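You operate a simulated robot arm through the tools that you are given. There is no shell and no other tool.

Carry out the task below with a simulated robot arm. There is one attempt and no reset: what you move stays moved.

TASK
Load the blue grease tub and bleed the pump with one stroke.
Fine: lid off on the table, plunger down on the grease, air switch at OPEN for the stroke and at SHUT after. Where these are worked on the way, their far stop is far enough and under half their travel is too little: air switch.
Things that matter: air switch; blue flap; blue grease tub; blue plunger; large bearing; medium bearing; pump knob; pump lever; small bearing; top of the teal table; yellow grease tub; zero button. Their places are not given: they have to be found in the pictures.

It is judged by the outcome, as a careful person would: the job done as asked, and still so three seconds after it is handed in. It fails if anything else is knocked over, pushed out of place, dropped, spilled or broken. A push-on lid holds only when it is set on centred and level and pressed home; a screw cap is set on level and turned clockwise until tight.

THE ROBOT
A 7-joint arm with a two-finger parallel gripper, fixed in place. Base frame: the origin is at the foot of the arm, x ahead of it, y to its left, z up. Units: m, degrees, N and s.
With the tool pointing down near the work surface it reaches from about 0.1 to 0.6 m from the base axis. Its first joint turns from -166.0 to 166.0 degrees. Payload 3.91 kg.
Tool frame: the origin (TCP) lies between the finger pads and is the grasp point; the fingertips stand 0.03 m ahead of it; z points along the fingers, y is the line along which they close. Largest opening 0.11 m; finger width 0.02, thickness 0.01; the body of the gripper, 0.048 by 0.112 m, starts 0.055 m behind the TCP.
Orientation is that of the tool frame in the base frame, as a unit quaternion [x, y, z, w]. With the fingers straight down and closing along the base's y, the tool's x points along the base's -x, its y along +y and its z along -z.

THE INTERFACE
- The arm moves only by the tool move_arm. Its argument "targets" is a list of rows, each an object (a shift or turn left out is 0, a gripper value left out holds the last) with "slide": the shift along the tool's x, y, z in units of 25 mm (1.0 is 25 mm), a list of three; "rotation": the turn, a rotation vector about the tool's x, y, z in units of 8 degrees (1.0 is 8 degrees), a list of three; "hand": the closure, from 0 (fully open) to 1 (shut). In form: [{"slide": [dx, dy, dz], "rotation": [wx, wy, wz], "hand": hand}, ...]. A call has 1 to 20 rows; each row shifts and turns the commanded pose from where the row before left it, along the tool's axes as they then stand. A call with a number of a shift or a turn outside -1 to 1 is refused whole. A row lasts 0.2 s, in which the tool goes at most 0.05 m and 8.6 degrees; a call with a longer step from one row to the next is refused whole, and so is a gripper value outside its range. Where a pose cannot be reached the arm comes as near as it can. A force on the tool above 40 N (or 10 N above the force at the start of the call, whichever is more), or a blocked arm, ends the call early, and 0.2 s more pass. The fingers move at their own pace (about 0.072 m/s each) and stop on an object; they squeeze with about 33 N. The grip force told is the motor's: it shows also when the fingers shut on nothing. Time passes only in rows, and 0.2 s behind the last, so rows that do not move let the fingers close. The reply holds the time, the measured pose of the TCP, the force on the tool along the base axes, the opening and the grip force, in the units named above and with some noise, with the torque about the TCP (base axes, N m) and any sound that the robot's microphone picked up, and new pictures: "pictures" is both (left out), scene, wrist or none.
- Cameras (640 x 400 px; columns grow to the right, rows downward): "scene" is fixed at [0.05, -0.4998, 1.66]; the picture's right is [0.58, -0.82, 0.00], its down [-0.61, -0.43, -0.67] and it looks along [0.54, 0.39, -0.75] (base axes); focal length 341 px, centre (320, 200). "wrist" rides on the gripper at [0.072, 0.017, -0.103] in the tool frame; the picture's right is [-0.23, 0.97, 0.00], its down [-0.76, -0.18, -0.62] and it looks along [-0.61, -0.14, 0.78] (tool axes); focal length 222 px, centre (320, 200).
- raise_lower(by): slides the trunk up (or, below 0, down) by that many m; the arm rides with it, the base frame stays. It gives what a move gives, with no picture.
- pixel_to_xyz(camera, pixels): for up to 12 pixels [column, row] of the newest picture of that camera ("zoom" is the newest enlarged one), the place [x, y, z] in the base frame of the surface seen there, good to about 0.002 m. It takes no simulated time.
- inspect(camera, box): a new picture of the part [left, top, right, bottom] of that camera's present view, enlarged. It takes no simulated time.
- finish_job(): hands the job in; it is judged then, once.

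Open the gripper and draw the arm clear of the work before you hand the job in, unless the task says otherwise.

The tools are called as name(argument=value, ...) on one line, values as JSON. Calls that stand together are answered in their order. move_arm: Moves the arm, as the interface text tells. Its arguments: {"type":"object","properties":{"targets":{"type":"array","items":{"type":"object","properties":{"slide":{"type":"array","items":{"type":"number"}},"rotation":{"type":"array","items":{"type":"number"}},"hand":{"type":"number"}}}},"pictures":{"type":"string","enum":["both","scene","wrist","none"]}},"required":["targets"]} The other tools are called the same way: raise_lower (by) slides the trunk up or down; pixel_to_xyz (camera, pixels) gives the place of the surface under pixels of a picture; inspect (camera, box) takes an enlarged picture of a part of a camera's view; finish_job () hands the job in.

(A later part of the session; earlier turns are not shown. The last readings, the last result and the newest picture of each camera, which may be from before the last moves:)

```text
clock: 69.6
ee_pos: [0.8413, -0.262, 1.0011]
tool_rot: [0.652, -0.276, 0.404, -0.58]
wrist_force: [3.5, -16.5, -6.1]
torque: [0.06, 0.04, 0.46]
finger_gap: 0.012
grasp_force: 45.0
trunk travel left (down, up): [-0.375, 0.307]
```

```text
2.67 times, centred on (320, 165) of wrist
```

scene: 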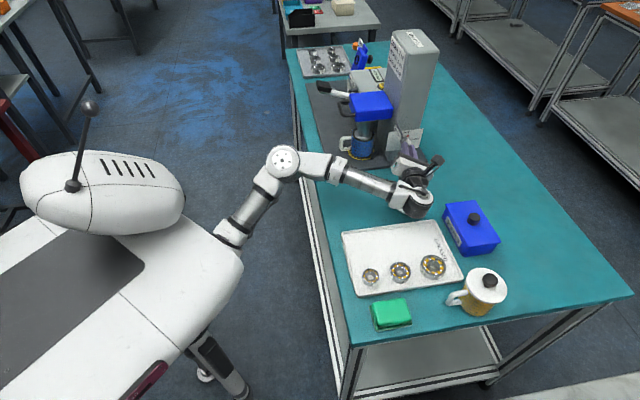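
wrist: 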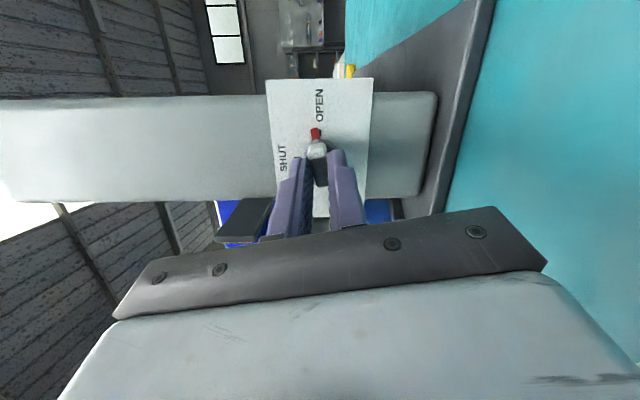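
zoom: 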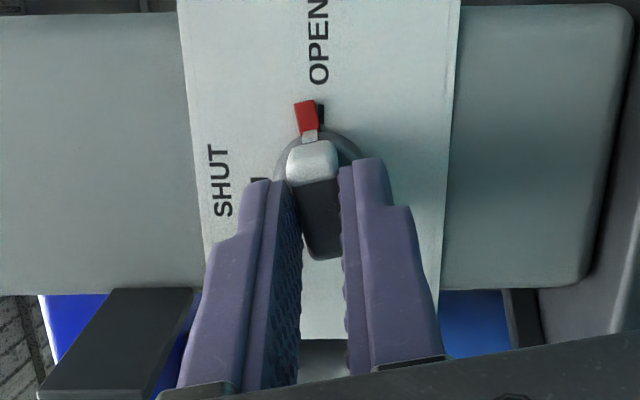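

The pointer nearly covers the OPEN tick. I turn another 12-15° to reach the stop.

move_arm(targets=[{"slide": [0, 0, 0], "rotation": [0, 0, 0.75]}, {"rotation": [0, 0, 0.75]}, {"rotation": [0, 0, 0.4]}], pictures="both")

inspect(camera="wrist", box=[220, 90, 420, 240])

inspect(camera="scene", box=[370, 110, 450, 180])

```text
clock: 70.4
ee_pos: [0.8414, -0.2625, 1.001]
tool_rot: [-0.61, 0.36, -0.324, 0.627]
wrist_force: [-6.1, -9.4, -13.3]
torque: [-1.17, -0.25, -0.75]
finger_gap: 0.0124
grasp_force: 45.1
trunk travel left (down, up): [-0.375, 0.307]
```

scene: 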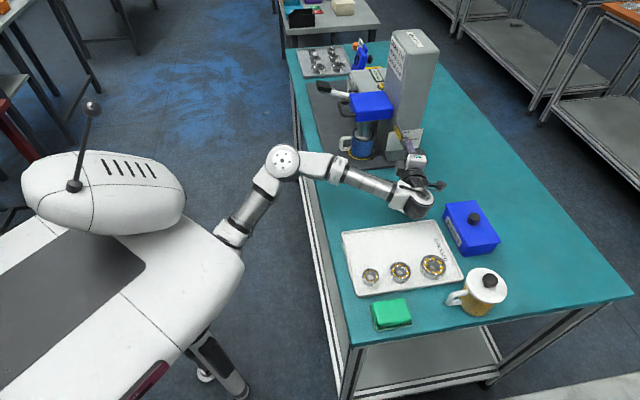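
wrist: 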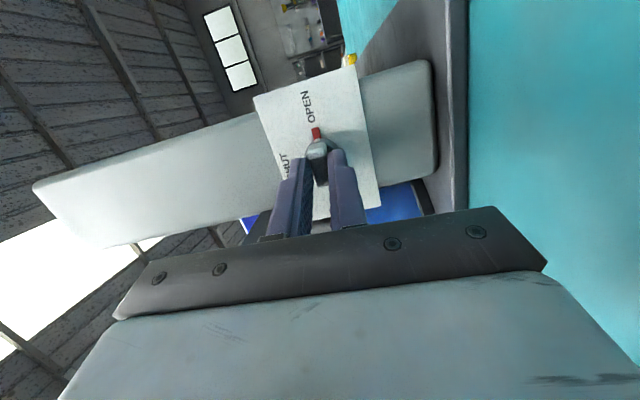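

```text
2.67 times, centred on (320, 165) of wrist
```

zoom: 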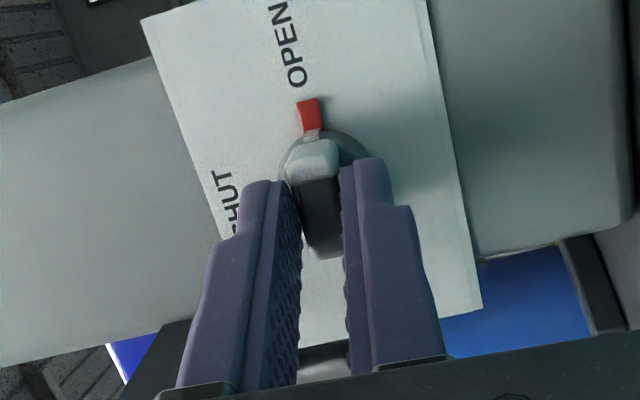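

```text
5.71 times, centred on (410, 145) of scene
```

zoom: 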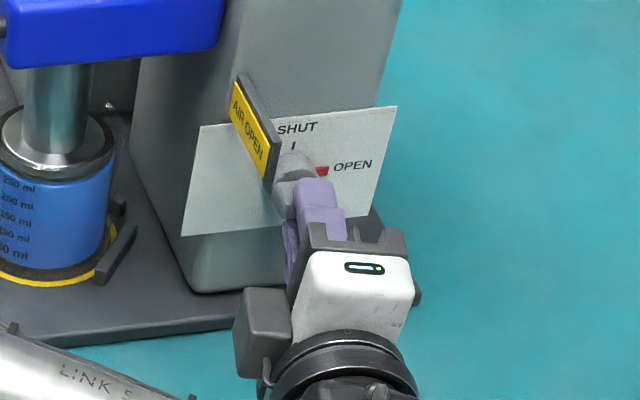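

The flag has flipped to yellow "AIR OPEN" and the red pointer covers the OPEN tick. I release the knob and back straight off.

move_arm(targets=[{"hand": 0.55}, {"hand": 0.55}, {"hand": 0.55}], pictures="none")

move_arm(targets=[{"slide": [0, 0, -0.6]}, {"slide": [0, 0, -0.8]}, {"slide": [0, 0, -0.8]}], pictures="both")

inspect(camera="scene", box=[370, 100, 450, 170])

```text
clock: 71.2
ee_pos: [0.8415, -0.2607, 1.0034]
tool_rot: [-0.609, 0.357, -0.326, 0.628]
wrist_force: [-0.4, 0.7, -0.2]
torque: [0.0, 0.0, 0.0]
finger_gap: 0.0497
grasp_force: 0.0
trunk travel left (down, up): [-0.375, 0.307]
```

```text
clock: 72.0
ee_pos: [0.7947, -0.2892, 1.0022]
tool_rot: [-0.609, 0.357, -0.326, 0.629]
wrist_force: [-0.3, -0.6, -1.3]
torque: [0.01, 0.02, 0.03]
finger_gap: 0.0496
grasp_force: 0.0
trunk travel left (down, up): [-0.375, 0.307]
```

scene: 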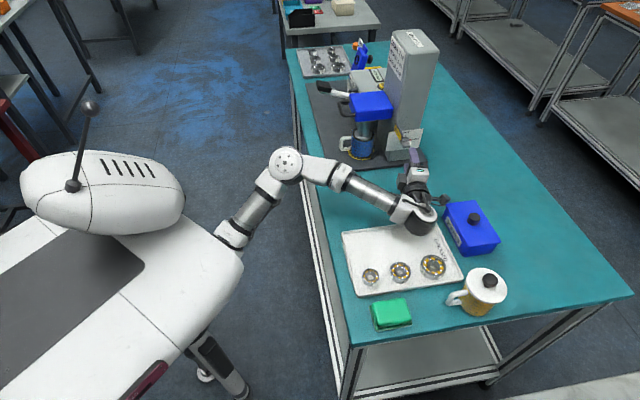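
wrist: 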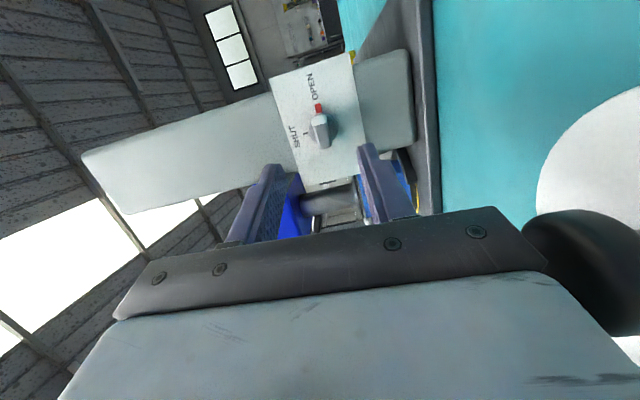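

```text
5.71 times, centred on (410, 135) of scene
```

zoom: 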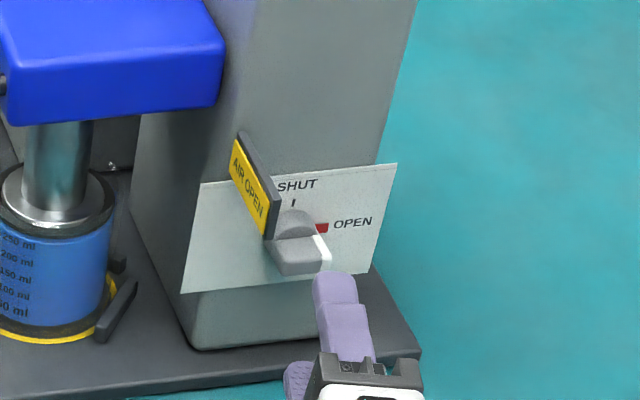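

The switch stands at OPEN. I roll the hand back to camera-up in place (the camera is near the SPARES box corner in this roll, so I don't retreat further first).

move_arm(targets=[{"rotation": [0, 0, -1]}, {"rotation": [0, 0, -1]}, {"rotation": [0, 0, -1]}, {"rotation": [0, 0, -1]}, {"rotation": [0, 0, -1]}, {"rotation": [0, 0, -1]}, {"rotation": [0, 0, -1]}, {"rotation": [0, 0, -1]}, {"rotation": [0, 0, -1]}, {"rotation": [0, 0, -1]}, {"rotation": [0, 0, -1]}, {"rotation": [0, 0, -0.65]}], pictures="none")

move_arm(targets=[{"slide": [1, 0, -0.2], "hand": 1}, {"slide": [1, 0, -0.2], "hand": 1}, {"slide": [1, 0, 0]}, {"slide": [1, 0, 0]}, {"slide": [1, 0, 0]}, {"slide": [1, 0, 0]}, {"slide": [1, 0, 0]}, {"slide": [1, 0, 0]}], pictures="both")

```text
clock: 74.6
ee_pos: [0.7946, -0.2907, 1.0023]
tool_rot: [0.678, 0.198, 0.68, -0.194]
wrist_force: [0.8, -0.4, -0.4]
torque: [-0.02, -0.04, 0.01]
finger_gap: 0.0496
grasp_force: 0.2
trunk travel left (down, up): [-0.375, 0.307]
```

```text
clock: 76.4
ee_pos: [0.7853, -0.2957, 1.2026]
tool_rot: [0.678, 0.197, 0.681, -0.193]
wrist_force: [-0.8, 0.6, 0.2]
torque: [-0.01, -0.01, 0.0]
finger_gap: 0.0001
grasp_force: 33.1
trunk travel left (down, up): [-0.375, 0.307]
```

scene: 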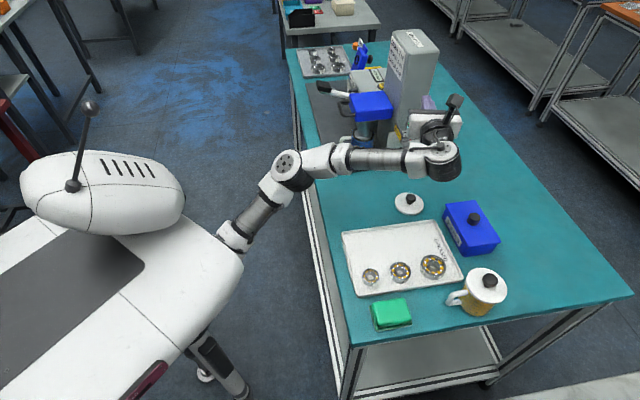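
wrist: 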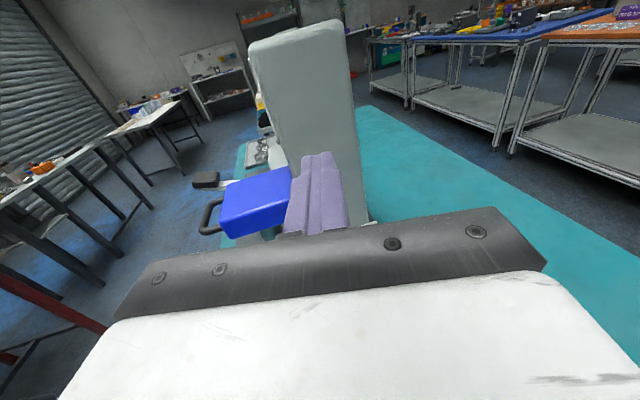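

I turn the yaw back to 0 here and then travel back and left at z≈1.2 towards the lever side.

move_arm(targets=[{"rotation": [-1, 0, 0]}, {"rotation": [-1, 0, 0]}, {"rotation": [-1, 0, 0]}, {"rotation": [-1, 0, 0]}, {"slide": [0, -1, -0.508]}, {"slide": [0, -1, -0.508]}, {"slide": [0, -1, -0.508]}, {"slide": [0, -1, -0.508]}, {"slide": [0, -1, -0.508]}, {"slide": [0, -1, -0.508]}, {"slide": [0, -1, -0.508]}, {"slide": [0, -1, -0.508]}, {"slide": [0, -1, -0.508]}, {"slide": [0, -1, -0.508]}, {"slide": [0, -1, -0.508]}, {"slide": [0, -1, -0.508]}, {"slide": [0, -1, -0.508]}], pictures="scene")

```text
clock: 80.0
ee_pos: [0.6201, 0.0303, 1.2001]
tool_rot: [0.706, 0.002, 0.708, 0.0]
wrist_force: [0.1, 0.0, 0.4]
torque: [-0.04, 0.01, 0.02]
finger_gap: 0.0
grasp_force: 32.7
trunk travel left (down, up): [-0.375, 0.307]
```

scene: 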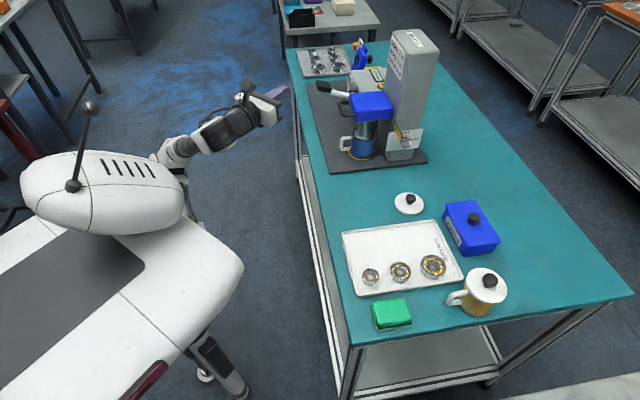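

At (0.62,0.03,1.20), hand level. I yaw to -45° and pitch down about 24° so the fingers can press the lever from above.

move_arm(targets=[{"rotation": [0, -1, 0]}, {"rotation": [0, -1, 0]}, {"rotation": [0, -1, 0]}, {"rotation": [-0.855, 0, 0.386]}, {"rotation": [-0.855, 0, 0.386]}, {"rotation": [-0.855, 0, 0.386]}, {"rotation": [-0.855, 0, 0.386]}, {"rotation": [-0.855, 0, 0.386]}, {"rotation": [-0.855, 0, 0.386]}], pictures="both")

inspect(camera="scene", box=[310, 60, 430, 160])

```text
clock: 82.0
ee_pos: [0.6202, 0.0288, 1.1997]
tool_rot: [0.773, -0.321, 0.506, 0.207]
wrist_force: [-0.4, 0.0, 0.0]
torque: [0.0, 0.03, -0.01]
finger_gap: 0.0
grasp_force: 32.5
trunk travel left (down, up): [-0.375, 0.307]
```

scene: 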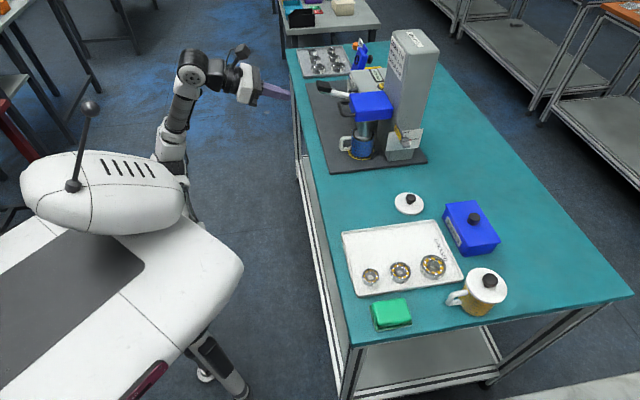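
wrist: 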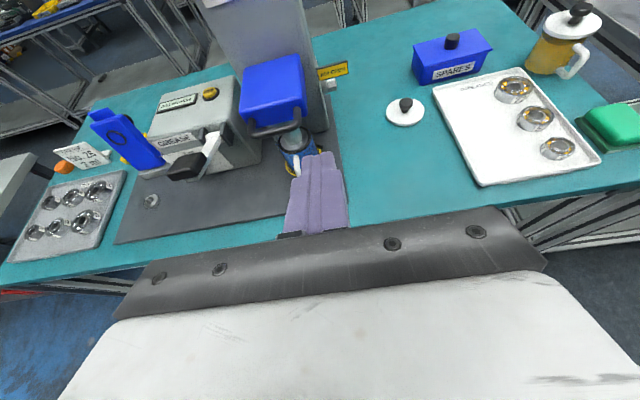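

```text
4.00 times, centred on (370, 110) of scene
```

zoom: 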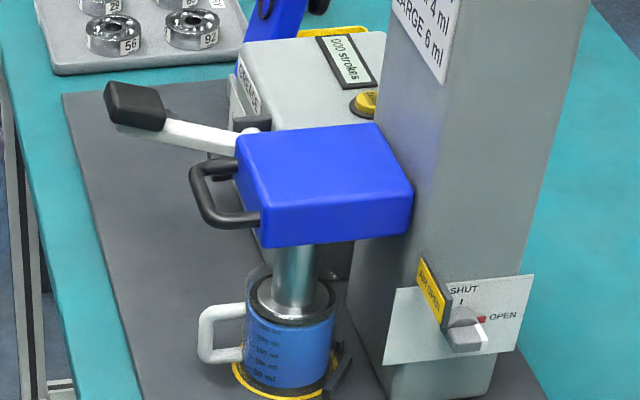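

Plunger still down and switch at OPEN. I measure the lever grip from this view.

inspect(camera="wrist", box=[120, 80, 280, 210])

pixel_to_xyz(camera="scene", pixels=[[318, 82], [331, 85], [330, 91], [320, 90], [325, 85], [334, 90], [340, 91], [350, 93], [355, 94], [324, 92]])

```text
3.08 times, centred on (200, 145) of wrist
```

zoom: 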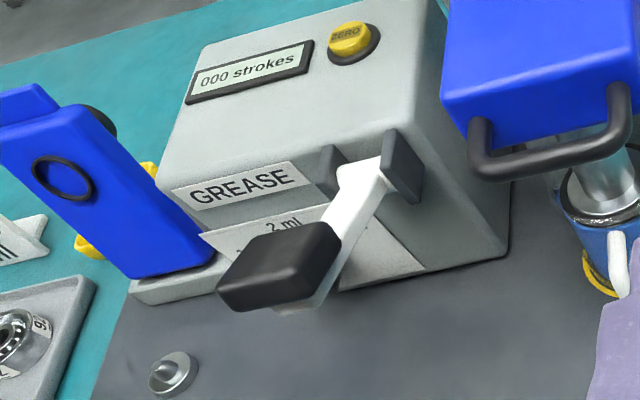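

```text
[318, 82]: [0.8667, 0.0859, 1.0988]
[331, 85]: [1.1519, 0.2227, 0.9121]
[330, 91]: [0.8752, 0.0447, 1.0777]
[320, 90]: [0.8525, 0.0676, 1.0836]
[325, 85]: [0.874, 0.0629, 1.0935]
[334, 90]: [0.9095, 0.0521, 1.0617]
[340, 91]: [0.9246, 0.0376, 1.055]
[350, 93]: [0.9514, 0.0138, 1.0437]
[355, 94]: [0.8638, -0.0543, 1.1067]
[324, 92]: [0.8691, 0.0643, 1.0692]
```

I query the grip's top face on this enlargement.

pixel_to_xyz(camera="zoom", pixels=[[280, 262], [235, 290], [330, 235], [260, 240], [300, 280], [280, 225], [240, 265], [345, 200], [375, 175], [335, 280], [350, 225], [405, 165]])

```text
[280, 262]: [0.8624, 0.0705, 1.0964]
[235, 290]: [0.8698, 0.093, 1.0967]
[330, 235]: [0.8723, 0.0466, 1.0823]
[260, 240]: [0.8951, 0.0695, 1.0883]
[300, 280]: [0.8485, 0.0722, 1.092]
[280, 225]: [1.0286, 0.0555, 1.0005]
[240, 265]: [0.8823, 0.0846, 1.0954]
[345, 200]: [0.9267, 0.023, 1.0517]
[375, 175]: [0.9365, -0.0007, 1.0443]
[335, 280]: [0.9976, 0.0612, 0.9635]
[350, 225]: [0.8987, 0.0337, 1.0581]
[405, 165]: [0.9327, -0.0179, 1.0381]
```

Grip top centre ≈(0.8675,0.0757,1.095), pivot about 0.11 m further towards the pump box. I bring the closed fingertips to about 30 mm above the grip.

move_arm(targets=[{"slide": [0.003, -0.922, 0.591]}, {"slide": [0.003, -0.922, 0.591]}, {"slide": [0.003, -0.922, 0.591]}, {"slide": [0.003, -0.922, 0.591]}, {"slide": [0.003, -0.922, 0.591]}, {"slide": [0.003, -0.922, 0.591]}, {"slide": [0.003, -0.922, 0.591]}, {"slide": [0.003, -0.922, 0.591]}, {"slide": [0.003, -0.922, 0.591]}], pictures="both")

inspect(camera="scene", box=[290, 50, 410, 150])

```text
clock: 84.0
ee_pos: [0.8527, 0.0912, 1.1484]
tool_rot: [0.774, -0.321, 0.505, 0.207]
wrist_force: [-0.4, 0.4, 0.0]
torque: [0.01, -0.03, 0.01]
finger_gap: 0.0
grasp_force: 32.8
trunk travel left (down, up): [-0.375, 0.307]
```

scene: 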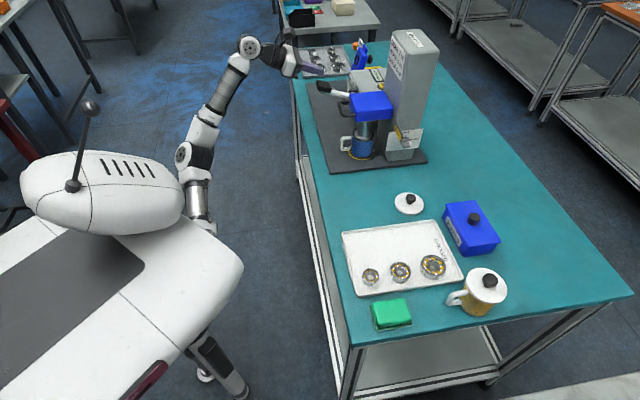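
wrist: 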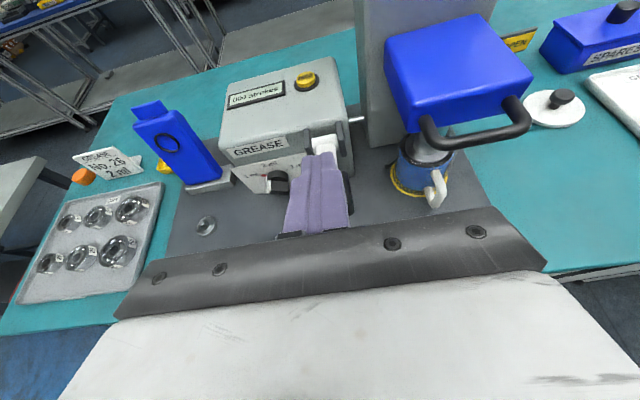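

```text
4.00 times, centred on (350, 100) of scene
```

zoom: 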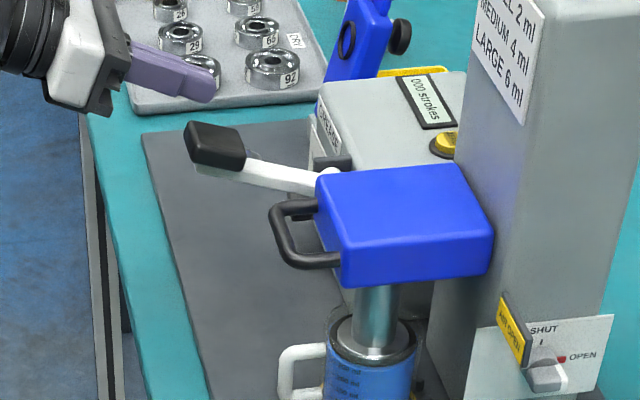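

The fingertips are in line above the grip. I lower to touch and begin the down-stroke in 10 mm steps.

move_arm(targets=[{"slide": [-0.366, 0, 0.16]}, {"slide": [-0.366, 0, 0.16]}, {"slide": [-0.366, 0, 0.16]}, {"slide": [-0.366, 0, 0.16]}], pictures="scene")

inspect(camera="scene", box=[290, 50, 410, 150])

```text
clock: 85.0
ee_pos: [0.8531, 0.0916, 1.1102]
tool_rot: [0.773, -0.322, 0.506, 0.207]
wrist_force: [-1.0, 1.0, 5.7]
torque: [-0.15, -0.1, -0.05]
finger_gap: 0.0
grasp_force: 32.4
trunk travel left (down, up): [-0.375, 0.307]
```

scene: 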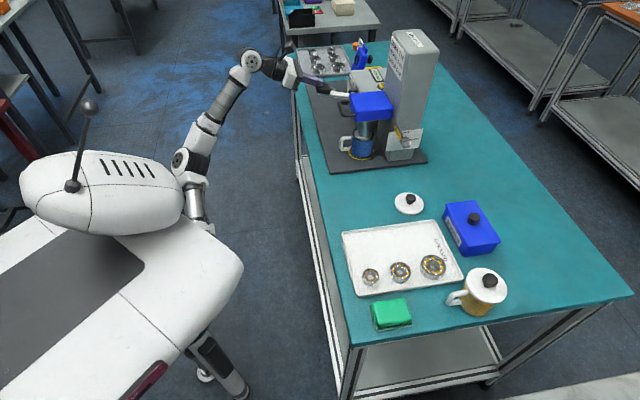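

```text
4.00 times, centred on (350, 100) of scene
```

zoom: 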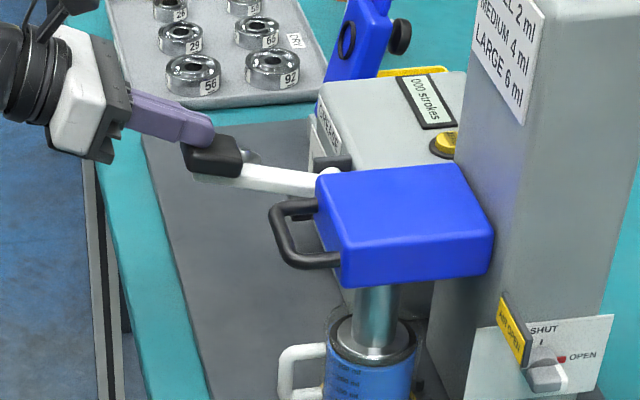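

In contact at about 6 N and the lever is moving. I continue the stroke down another 50 mm without pausing.

move_arm(targets=[{"slide": [-0.366, 0, 0.16]}, {"slide": [-0.366, 0, 0.16]}, {"slide": [-0.366, 0, 0.16]}, {"slide": [-0.366, 0, 0.16]}, {"slide": [-0.366, 0, 0.16]}], pictures="scene")

inspect(camera="scene", box=[290, 50, 410, 150])

```text
clock: 86.2
ee_pos: [0.8519, 0.0927, 1.0592]
tool_rot: [0.774, -0.321, 0.506, 0.207]
wrist_force: [-4.6, 4.0, 9.9]
torque: [-0.06, -0.09, -0.09]
finger_gap: 0.0002
grasp_force: 32.7
trunk travel left (down, up): [-0.375, 0.307]
```

scene: 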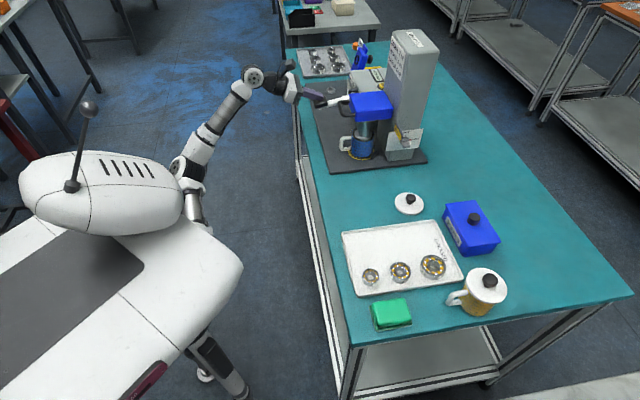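

```text
4.00 times, centred on (350, 100) of scene
```

zoom: 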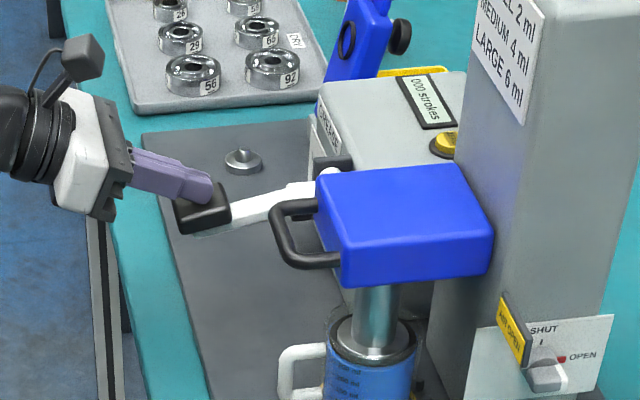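

The lever is now about level at 10 N. I continue down, drifting slightly towards the pivot so the tip stays on the grip.

move_arm(targets=[{"slide": [-0.318, 0, 0.27]}, {"slide": [-0.318, 0, 0.27]}, {"slide": [-0.318, 0, 0.27]}], pictures="scene")

inspect(camera="scene", box=[290, 50, 410, 150])

```text
clock: 86.9
ee_pos: [0.8548, 0.0898, 1.046]
tool_rot: [0.768, -0.318, 0.517, 0.204]
wrist_force: [-0.5, 3.6, 17.1]
torque: [-0.14, -0.28, -0.2]
finger_gap: 0.0
grasp_force: 32.8
trunk travel left (down, up): [-0.375, 0.307]
stopped in row 3: the force on the tool passed its limit at 45 N (the readings are from after the stop); the commanded pose is now the measured one
```

scene: 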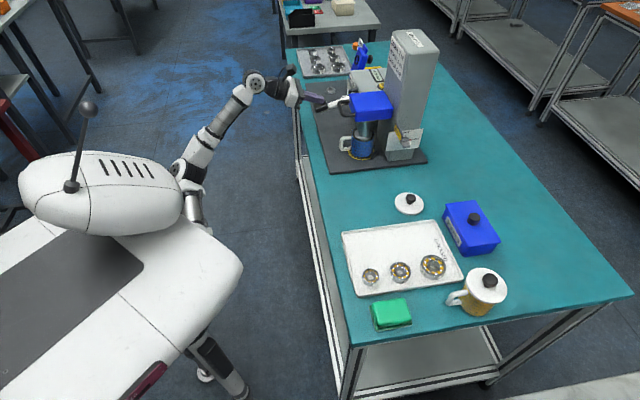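

```text
4.00 times, centred on (350, 100) of scene
```

zoom: 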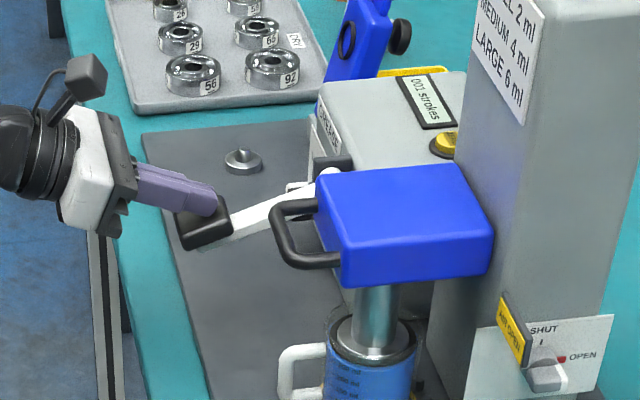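

The counter now reads "001 strokes" and the lever hit its bottom stop. I raise the fingers steadily and watch whether the lever returns.

move_arm(targets=[{"slide": [0.366, 0, -0.16]}, {"slide": [0.366, 0, -0.16]}, {"slide": [0.366, 0, -0.16]}, {"slide": [0.366, 0, -0.16]}, {"slide": [0.5, 0, -0.22]}, {"slide": [0.5, 0, -0.22]}], pictures="scene")

inspect(camera="scene", box=[290, 50, 410, 150])

```text
clock: 88.3
ee_pos: [0.8555, 0.0877, 1.1086]
tool_rot: [0.771, -0.319, 0.512, 0.206]
wrist_force: [0.5, -2.6, 4.4]
torque: [-0.1, -0.1, 0.04]
finger_gap: 0.0
grasp_force: 32.9
trunk travel left (down, up): [-0.375, 0.307]
```

scene: 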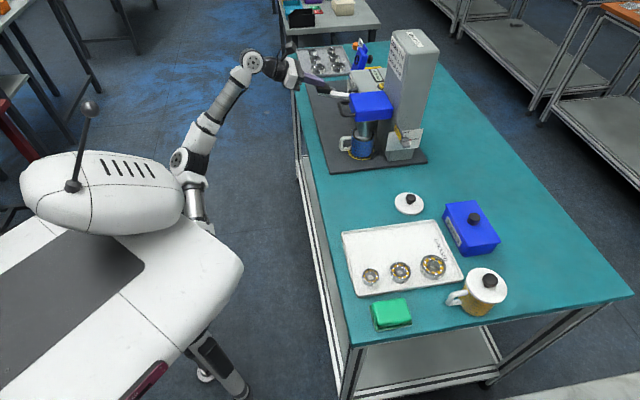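

```text
4.00 times, centred on (350, 100) of scene
```

zoom: 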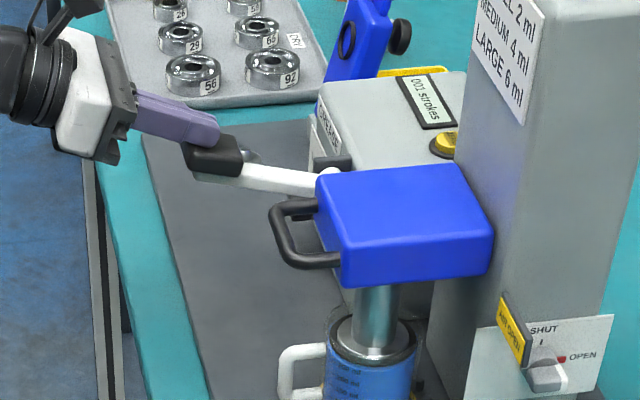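

The lever follows back up on its spring, counter at 001. I lift fully clear.

move_arm(targets=[{"slide": [0.366, 0, -0.16]}, {"slide": [0.366, 0, -0.16]}, {"slide": [0.732, 0, -0.32]}, {"slide": [0.732, 0, -0.32]}, {"slide": [0.732, 0, -0.32]}, {"slide": [0.732, 0, -0.32]}], pictures="both")

inspect(camera="scene", box=[290, 50, 430, 170])

```text
clock: 89.7
ee_pos: [0.8558, 0.09, 1.2092]
tool_rot: [0.77, -0.319, 0.512, 0.206]
wrist_force: [0.8, 0.3, 0.5]
torque: [-0.02, 0.0, -0.07]
finger_gap: 0.0005
grasp_force: 33.3
trunk travel left (down, up): [-0.375, 0.307]
```

scene: 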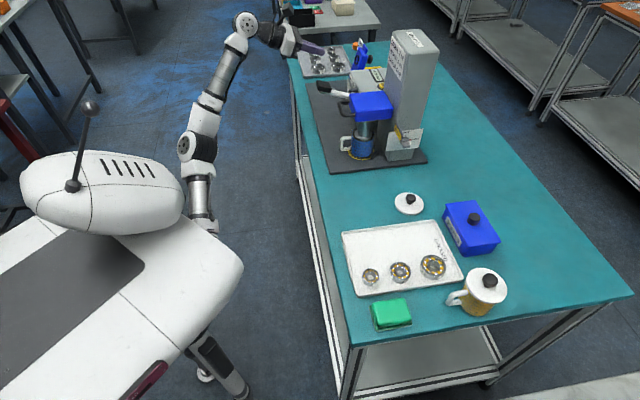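
wrist: 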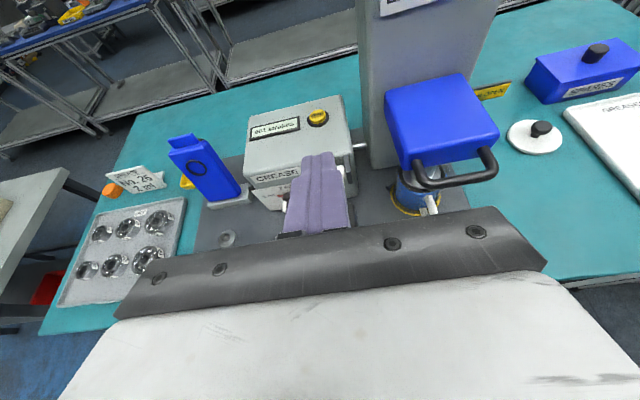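

```text
3.33 times, centred on (360, 110) of scene
```

zoom: 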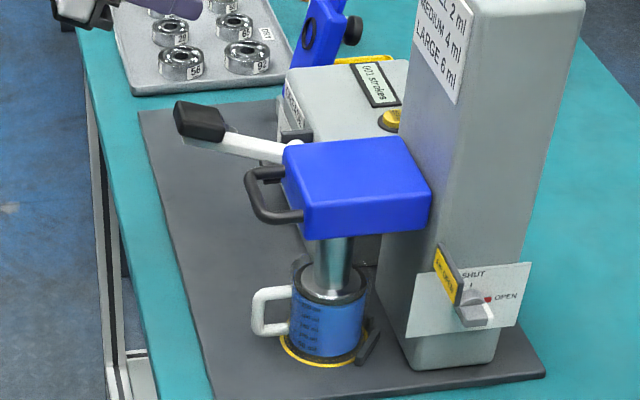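

Lever is back at rest, counter 001. Now I retrace the path to the air switch: back to (0.62,0.03,1.2), straighten, then across to the switch side.

move_arm(targets=[{"slide": [-0.247, 0.925, -0.501]}, {"slide": [-0.247, 0.925, -0.501]}, {"slide": [-0.247, 0.925, -0.501]}, {"slide": [-0.247, 0.925, -0.501]}, {"slide": [-0.247, 0.925, -0.501]}, {"slide": [-0.247, 0.925, -0.501]}, {"slide": [-0.247, 0.925, -0.501]}, {"slide": [-0.247, 0.925, -0.501]}, {"slide": [-0.247, 0.925, -0.501]}, {"rotation": [0.845, 0, -0.381]}, {"rotation": [0.845, 0, -0.381]}, {"rotation": [0.845, 0, -0.381]}, {"rotation": [0.845, 0, -0.381]}, {"rotation": [0.845, 0, -0.381]}, {"rotation": [0.845, 0, -0.381]}, {"rotation": [0, 0.95, 0]}, {"rotation": [0, 0.95, 0]}, {"rotation": [0, 0.95, 0]}], pictures="scene")

```text
clock: 92.7
ee_pos: [0.6163, 0.0831, 1.1942]
tool_rot: [0.819, -0.035, 0.558, 0.128]
wrist_force: [0.2, -0.6, -0.1]
torque: [-0.05, 0.0, -0.02]
finger_gap: 0.0001
grasp_force: 33.1
trunk travel left (down, up): [-0.375, 0.307]
stopped in row 14: the arm was blocked; the commanded pose is now the measured one
```

scene: 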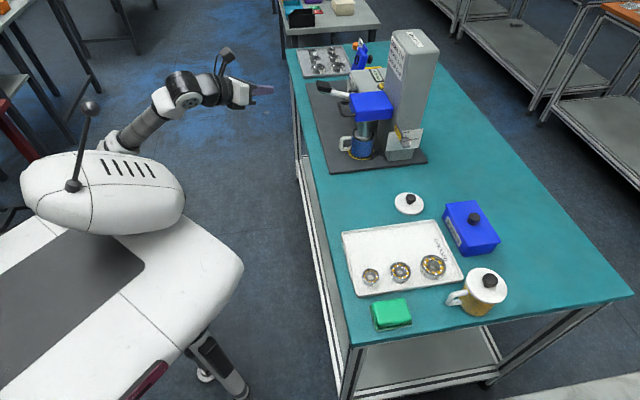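

The arm was blocked (its elbow folded back against my own body, nothing on the table touched). I move the hand forward and right to unfold the arm.

move_arm(targets=[{"slide": [0.32, 0.67, 0.72]}, {"slide": [0.32, 0.67, 0.72]}, {"slide": [0.32, 0.67, 0.72]}, {"slide": [0.32, 0.67, 0.72]}, {"slide": [0.32, 0.67, 0.72]}], pictures="both")

```text
clock: 93.5
ee_pos: [0.6588, 0.0844, 1.2005]
tool_rot: [0.803, 0.015, 0.564, 0.19]
wrist_force: [0.0, -0.1, 0.0]
torque: [0.0, 0.0, -0.05]
finger_gap: 0.0
grasp_force: 33.2
trunk travel left (down, up): [-0.375, 0.307]
stopped in row 4: the arm was blocked; the commanded pose is now the measured one
```

scene: 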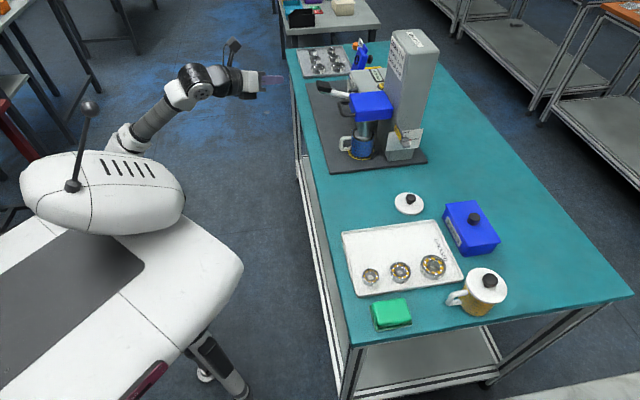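
wrist: 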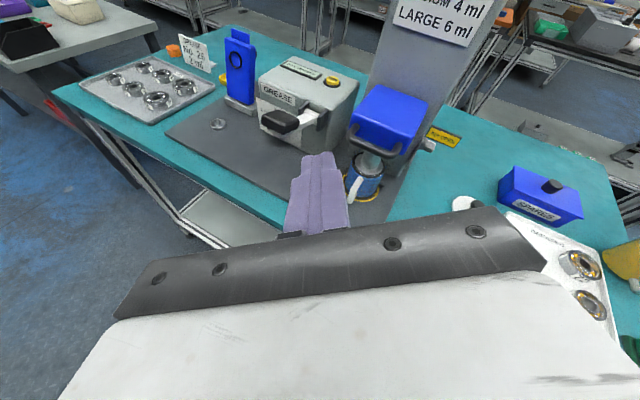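

Only sideways motion is blocked: the elbow has swung behind my head. I extend the hand forward again to bring the elbow back out.

move_arm(targets=[{"slide": [0.4, -0.157, 0.83]}, {"slide": [0.4, -0.157, 0.83]}, {"slide": [0.4, -0.157, 0.83]}, {"slide": [0.4, -0.157, 0.83]}, {"slide": [0.4, -0.157, 0.83]}, {"slide": [0.4, -0.157, 0.83]}], pictures="scene")

```text
clock: 94.9
ee_pos: [0.8004, 0.0828, 1.2123]
tool_rot: [0.803, 0.015, 0.565, 0.187]
wrist_force: [1.0, -0.9, -0.2]
torque: [-0.01, -0.02, 0.02]
finger_gap: 0.0
grasp_force: 33.2
trunk travel left (down, up): [-0.375, 0.307]
```

scene: 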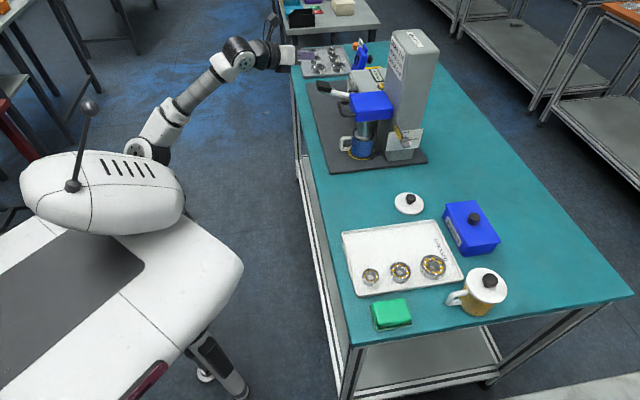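

The elbow is still behind the head because of the hand's yaw. I turn the hand back to the earlier -45° orientation, which had the elbow in front.

move_arm(targets=[{"rotation": [-0.51, -0.23, 0.61]}, {"rotation": [-0.51, -0.23, 0.61]}, {"rotation": [-0.51, -0.23, 0.61]}, {"rotation": [-0.51, -0.23, 0.61]}, {"rotation": [-0.51, -0.23, 0.61]}, {"rotation": [-0.51, -0.23, 0.61]}], pictures="scene")

```text
clock: 96.3
ee_pos: [0.7999, 0.0848, 1.2118]
tool_rot: [0.773, -0.324, 0.506, 0.205]
wrist_force: [0.4, -0.8, -0.7]
torque: [-0.02, -0.03, 0.0]
finger_gap: 0.0
grasp_force: 33.3
trunk travel left (down, up): [-0.375, 0.307]
```

scene: 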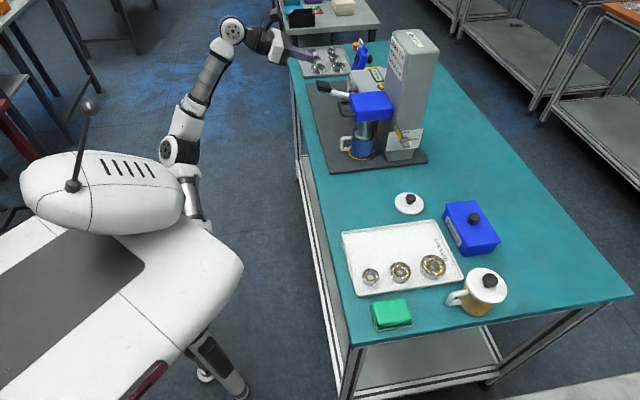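

Elbow is in front again. I repeat the earlier successful route: over to (0.76,0.0,1.21), then across to (0.66,-0.24,1.12), keeping this orientation.

move_arm(targets=[{"slide": [0.145, 0.9, 0.32]}, {"slide": [0.145, 0.9, 0.32]}, {"slide": [0.145, 0.9, 0.32]}, {"slide": [0.145, 0.9, 0.32]}, {"slide": [-0.175, 0.953, 0.497]}, {"slide": [-0.175, 0.953, 0.497]}, {"slide": [-0.175, 0.953, 0.497]}, {"slide": [-0.175, 0.953, 0.497]}, {"slide": [-0.175, 0.953, 0.497]}, {"slide": [-0.175, 0.953, 0.497]}, {"slide": [-0.175, 0.953, 0.497]}, {"slide": [-0.175, 0.953, 0.497]}, {"slide": [-0.175, 0.953, 0.497]}, {"slide": [-0.175, 0.953, 0.497]}], pictures="scene")

```text
clock: 99.3
ee_pos: [0.6593, -0.2387, 1.119]
tool_rot: [0.773, -0.324, 0.506, 0.206]
wrist_force: [-0.6, -0.2, -0.6]
torque: [-0.02, -0.02, 0.0]
finger_gap: 0.0002
grasp_force: 33.1
trunk travel left (down, up): [-0.375, 0.307]
```

scene: 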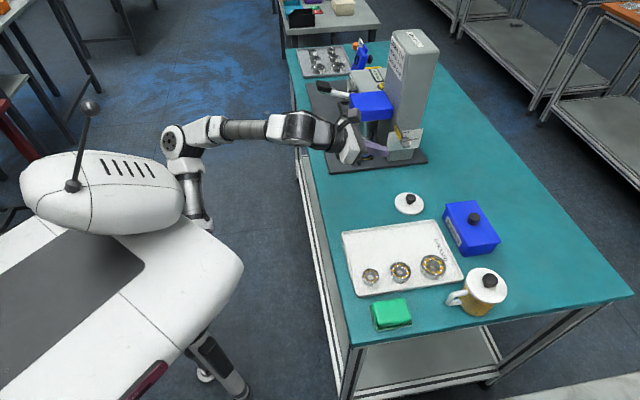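

Good. I yaw back to 0° here (known to be within reach).

move_arm(targets=[{"rotation": [0.855, 0, -0.386]}, {"rotation": [0.855, 0, -0.386]}, {"rotation": [0.855, 0, -0.386]}, {"rotation": [0.855, 0, -0.386]}, {"rotation": [0.855, 0, -0.386]}, {"rotation": [0.855, 0, -0.386]}], pictures="none")

```text
clock: 100.7
ee_pos: [0.6596, -0.2382, 1.12]
tool_rot: [0.836, 0.001, 0.549, 0.0]
wrist_force: [-0.2, -0.3, 0.3]
torque: [0.0, 0.01, 0.01]
finger_gap: 0.0
grasp_force: 33.4
trunk travel left (down, up): [-0.375, 0.307]
```

Now forward/right and up to (0.785,-0.296,1.20), and then pitch the hand level.

move_arm(targets=[{"slide": [0.82, 0.387, 0.553]}, {"slide": [0.82, 0.387, 0.553]}, {"slide": [0.82, 0.387, 0.553]}, {"slide": [0.82, 0.387, 0.553]}, {"slide": [0.82, 0.387, 0.553]}, {"slide": [0.82, 0.387, 0.553]}, {"rotation": [0, 0.98, 0]}, {"rotation": [0, 0.98, 0]}, {"rotation": [0, 0.98, 0]}], pictures="scene")

```text
clock: 102.7
ee_pos: [0.7852, -0.2966, 1.1985]
tool_rot: [0.707, 0.0, 0.707, 0.0]
wrist_force: [0.0, -0.7, -0.9]
torque: [0.02, 0.01, -0.02]
finger_gap: 0.0
grasp_force: 33.1
trunk travel left (down, up): [-0.375, 0.307]
```

scene: 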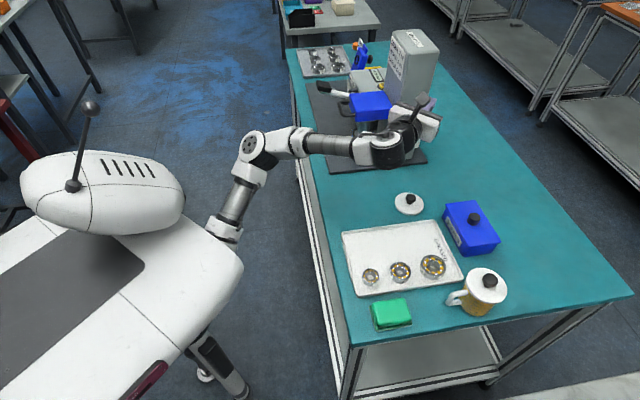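

Yaw 0 and level at (0.785,-0.297,1.199). I yaw to +32° and descend in front of the switch as before.

move_arm(targets=[{"rotation": [1, 0, 0]}, {"rotation": [1, 0, 0]}, {"rotation": [1, 0, 0]}, {"rotation": [1, 0, 0]}, {"slide": [-1, 0, 0]}, {"slide": [-1, 0, 0]}, {"slide": [-1, 0, 0]}, {"slide": [-1, 0, 0]}, {"slide": [-1, 0, 0]}, {"slide": [-1, 0, 0]}, {"slide": [-1, 0, 0.2], "hand": 0.55}, {"slide": [-0.86, 0, 0.2], "hand": 0.55}], pictures="both")

inspect(camera="wrist", box=[200, 60, 420, 240])

```text
clock: 105.3
ee_pos: [0.7926, -0.2923, 1.0013]
tool_rot: [0.68, 0.194, 0.679, -0.195]
wrist_force: [0.2, -0.3, -0.3]
torque: [0.01, -0.01, 0.01]
finger_gap: 0.0495
grasp_force: 0.0
trunk travel left (down, up): [-0.375, 0.307]
```

scene: 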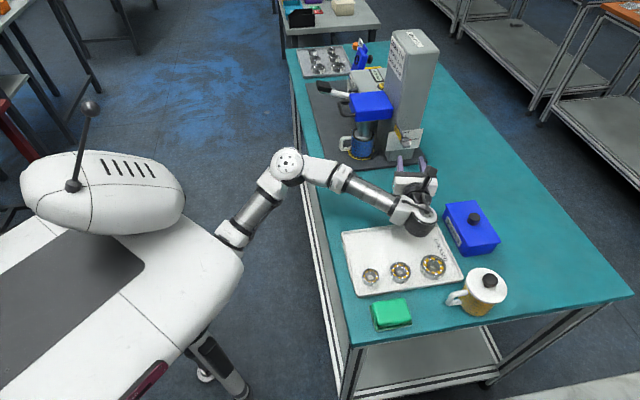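
wrist: 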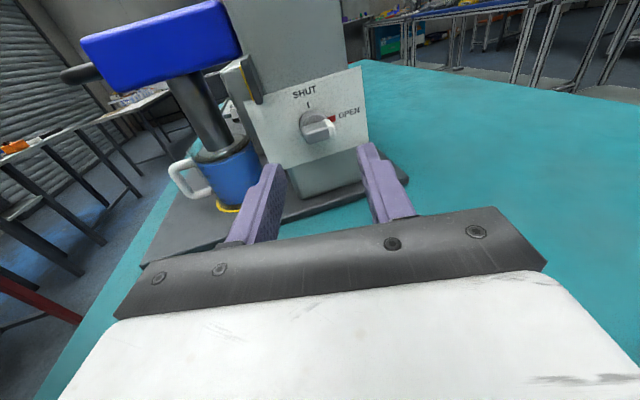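

```text
2.22 times, centred on (310, 150) of wrist
```

zoom: 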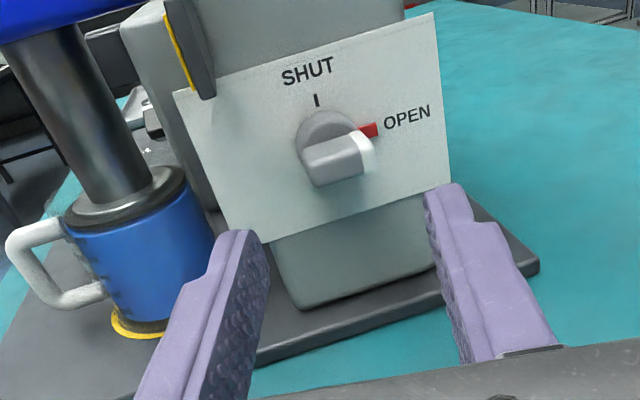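

The knob shows OPEN clearly. I advance 20 mm (keeping the camera clear of the SPARES box), then roll +91° so the fingers lie above and below the bar.

move_arm(targets=[{"slide": [0, -0.036, 0.8]}, {"rotation": [0, 0, 1]}, {"rotation": [0, 0, 1]}, {"rotation": [0, 0, 1]}, {"rotation": [0, 0, 1]}, {"rotation": [0, 0, 1]}, {"rotation": [0, 0, 1]}, {"rotation": [0, 0, 1]}, {"rotation": [0, 0, 1]}, {"rotation": [0, 0, 1]}, {"rotation": [0, 0, 1]}, {"rotation": [0, 0, 1]}, {"rotation": [0, 0, 0.4]}], pictures="both")

inspect(camera="wrist", box=[220, 80, 420, 240])

inspect(camera="scene", box=[370, 100, 450, 170])

```text
clock: 108.1
ee_pos: [0.8092, -0.2812, 1.001]
tool_rot: [-0.614, 0.35, -0.335, 0.623]
wrist_force: [-0.1, -0.9, 0.0]
torque: [0.0, 0.03, -0.02]
finger_gap: 0.0496
grasp_force: 0.1
trunk travel left (down, up): [-0.375, 0.307]
```

scene: 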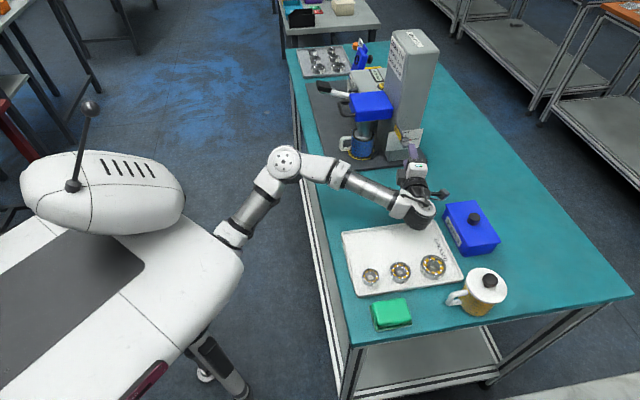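
wrist: 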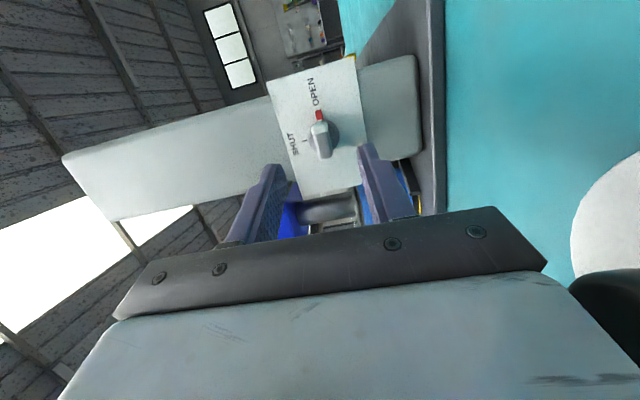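

```text
2.50 times, centred on (320, 160) of wrist
```

zoom: 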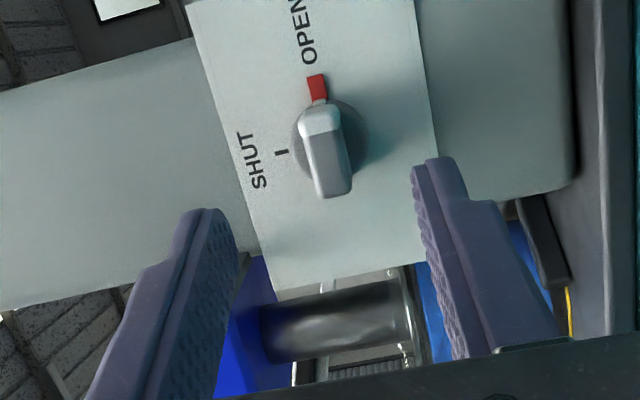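

```text
5.71 times, centred on (410, 135) of scene
```

zoom: 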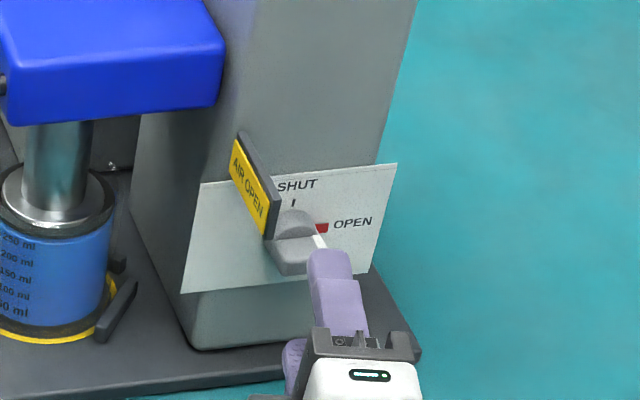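

Fingers are above and below the horizontal bar. I advance 39 mm and close on it.

move_arm(targets=[{"slide": [0, 0, 0.776]}, {"slide": [0, 0, 0.776]}, {"slide": [0, 0, 0]}], pictures="wrist")

inspect(camera="wrist", box=[220, 80, 420, 240])

```text
clock: 108.9
ee_pos: [0.8426, -0.259, 1.0016]
tool_rot: [-0.614, 0.35, -0.337, 0.622]
wrist_force: [0.2, -0.3, 0.0]
torque: [0.05, 0.0, -0.01]
finger_gap: 0.0496
grasp_force: 0.0
trunk travel left (down, up): [-0.375, 0.307]
```

wrist: 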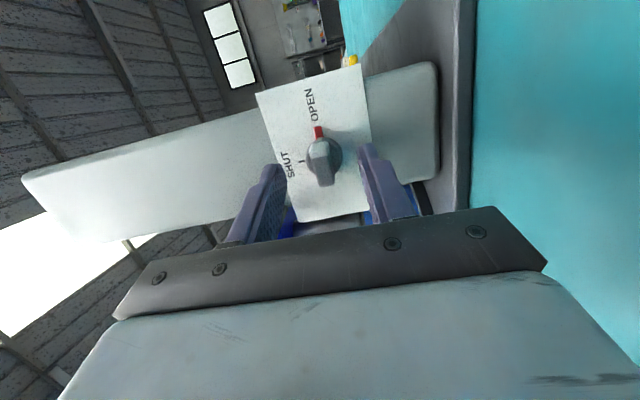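

```text
2.50 times, centred on (320, 160) of wrist
```

zoom: 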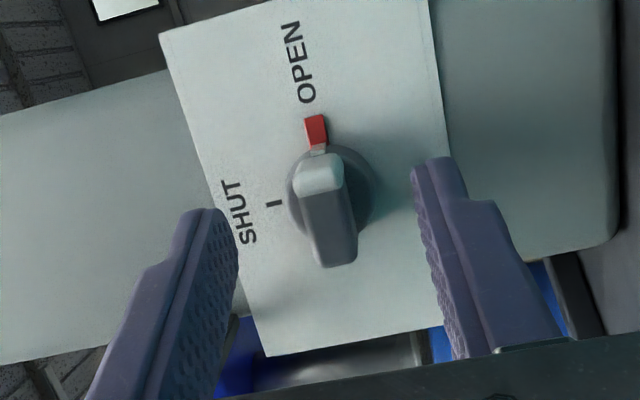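

The bar is midway between the pads. I close on it and check the load.

move_arm(targets=[{"hand": 1}, {"hand": 1}, {"hand": 1}], pictures="none")

```text
clock: 109.7
ee_pos: [0.8427, -0.2614, 1.0006]
tool_rot: [-0.616, 0.35, -0.335, 0.621]
wrist_force: [-9.0, 3.4, -13.5]
torque: [-0.78, -0.23, 0.14]
finger_gap: 0.0118
grasp_force: 45.5
trunk travel left (down, up): [-0.375, 0.307]
```

Load of about 13 N downwards on the hand: I shift down 1.3 mm to centre, then start turning back counter-clockwise.

move_arm(targets=[{"slide": [-0.03, 0.05, 0]}, {"slide": [0, 0, 0]}], pictures="none")

move_arm(targets=[{"rotation": [0, 0, -0.75]}, {"rotation": [0, 0, -0.75]}, {"rotation": [0, 0, -0.75]}, {"rotation": [0, 0, -0.75]}], pictures="wrist")

inspect(camera="wrist", box=[220, 80, 420, 240])

```text
clock: 110.3
ee_pos: [0.8424, -0.2598, 1.0007]
tool_rot: [-0.615, 0.35, -0.336, 0.621]
wrist_force: [1.7, -4.4, -8.6]
torque: [-0.92, -0.2, 0.83]
finger_gap: 0.0119
grasp_force: 45.2
trunk travel left (down, up): [-0.375, 0.307]
```

```text
clock: 111.3
ee_pos: [0.8422, -0.2586, 1.0006]
tool_rot: [0.675, -0.215, 0.458, -0.537]
wrist_force: [5.8, -1.6, -5.1]
torque: [0.55, -0.49, -0.89]
finger_gap: 0.0125
grasp_force: 45.1
trunk travel left (down, up): [-0.375, 0.307]
```

wrist: 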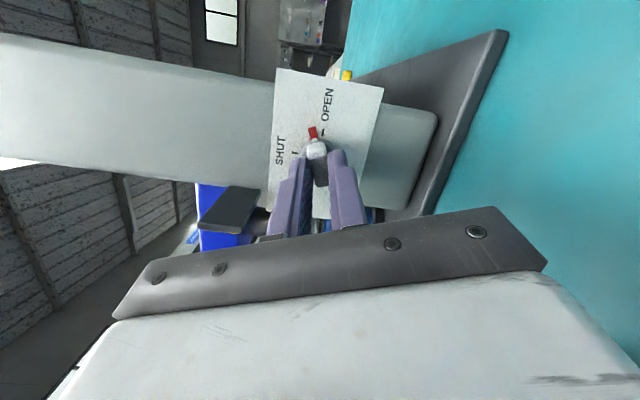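

```text
2.50 times, centred on (320, 160) of wrist
```

zoom: 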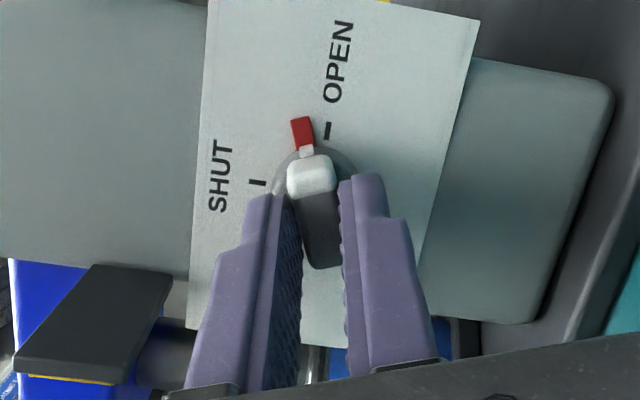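

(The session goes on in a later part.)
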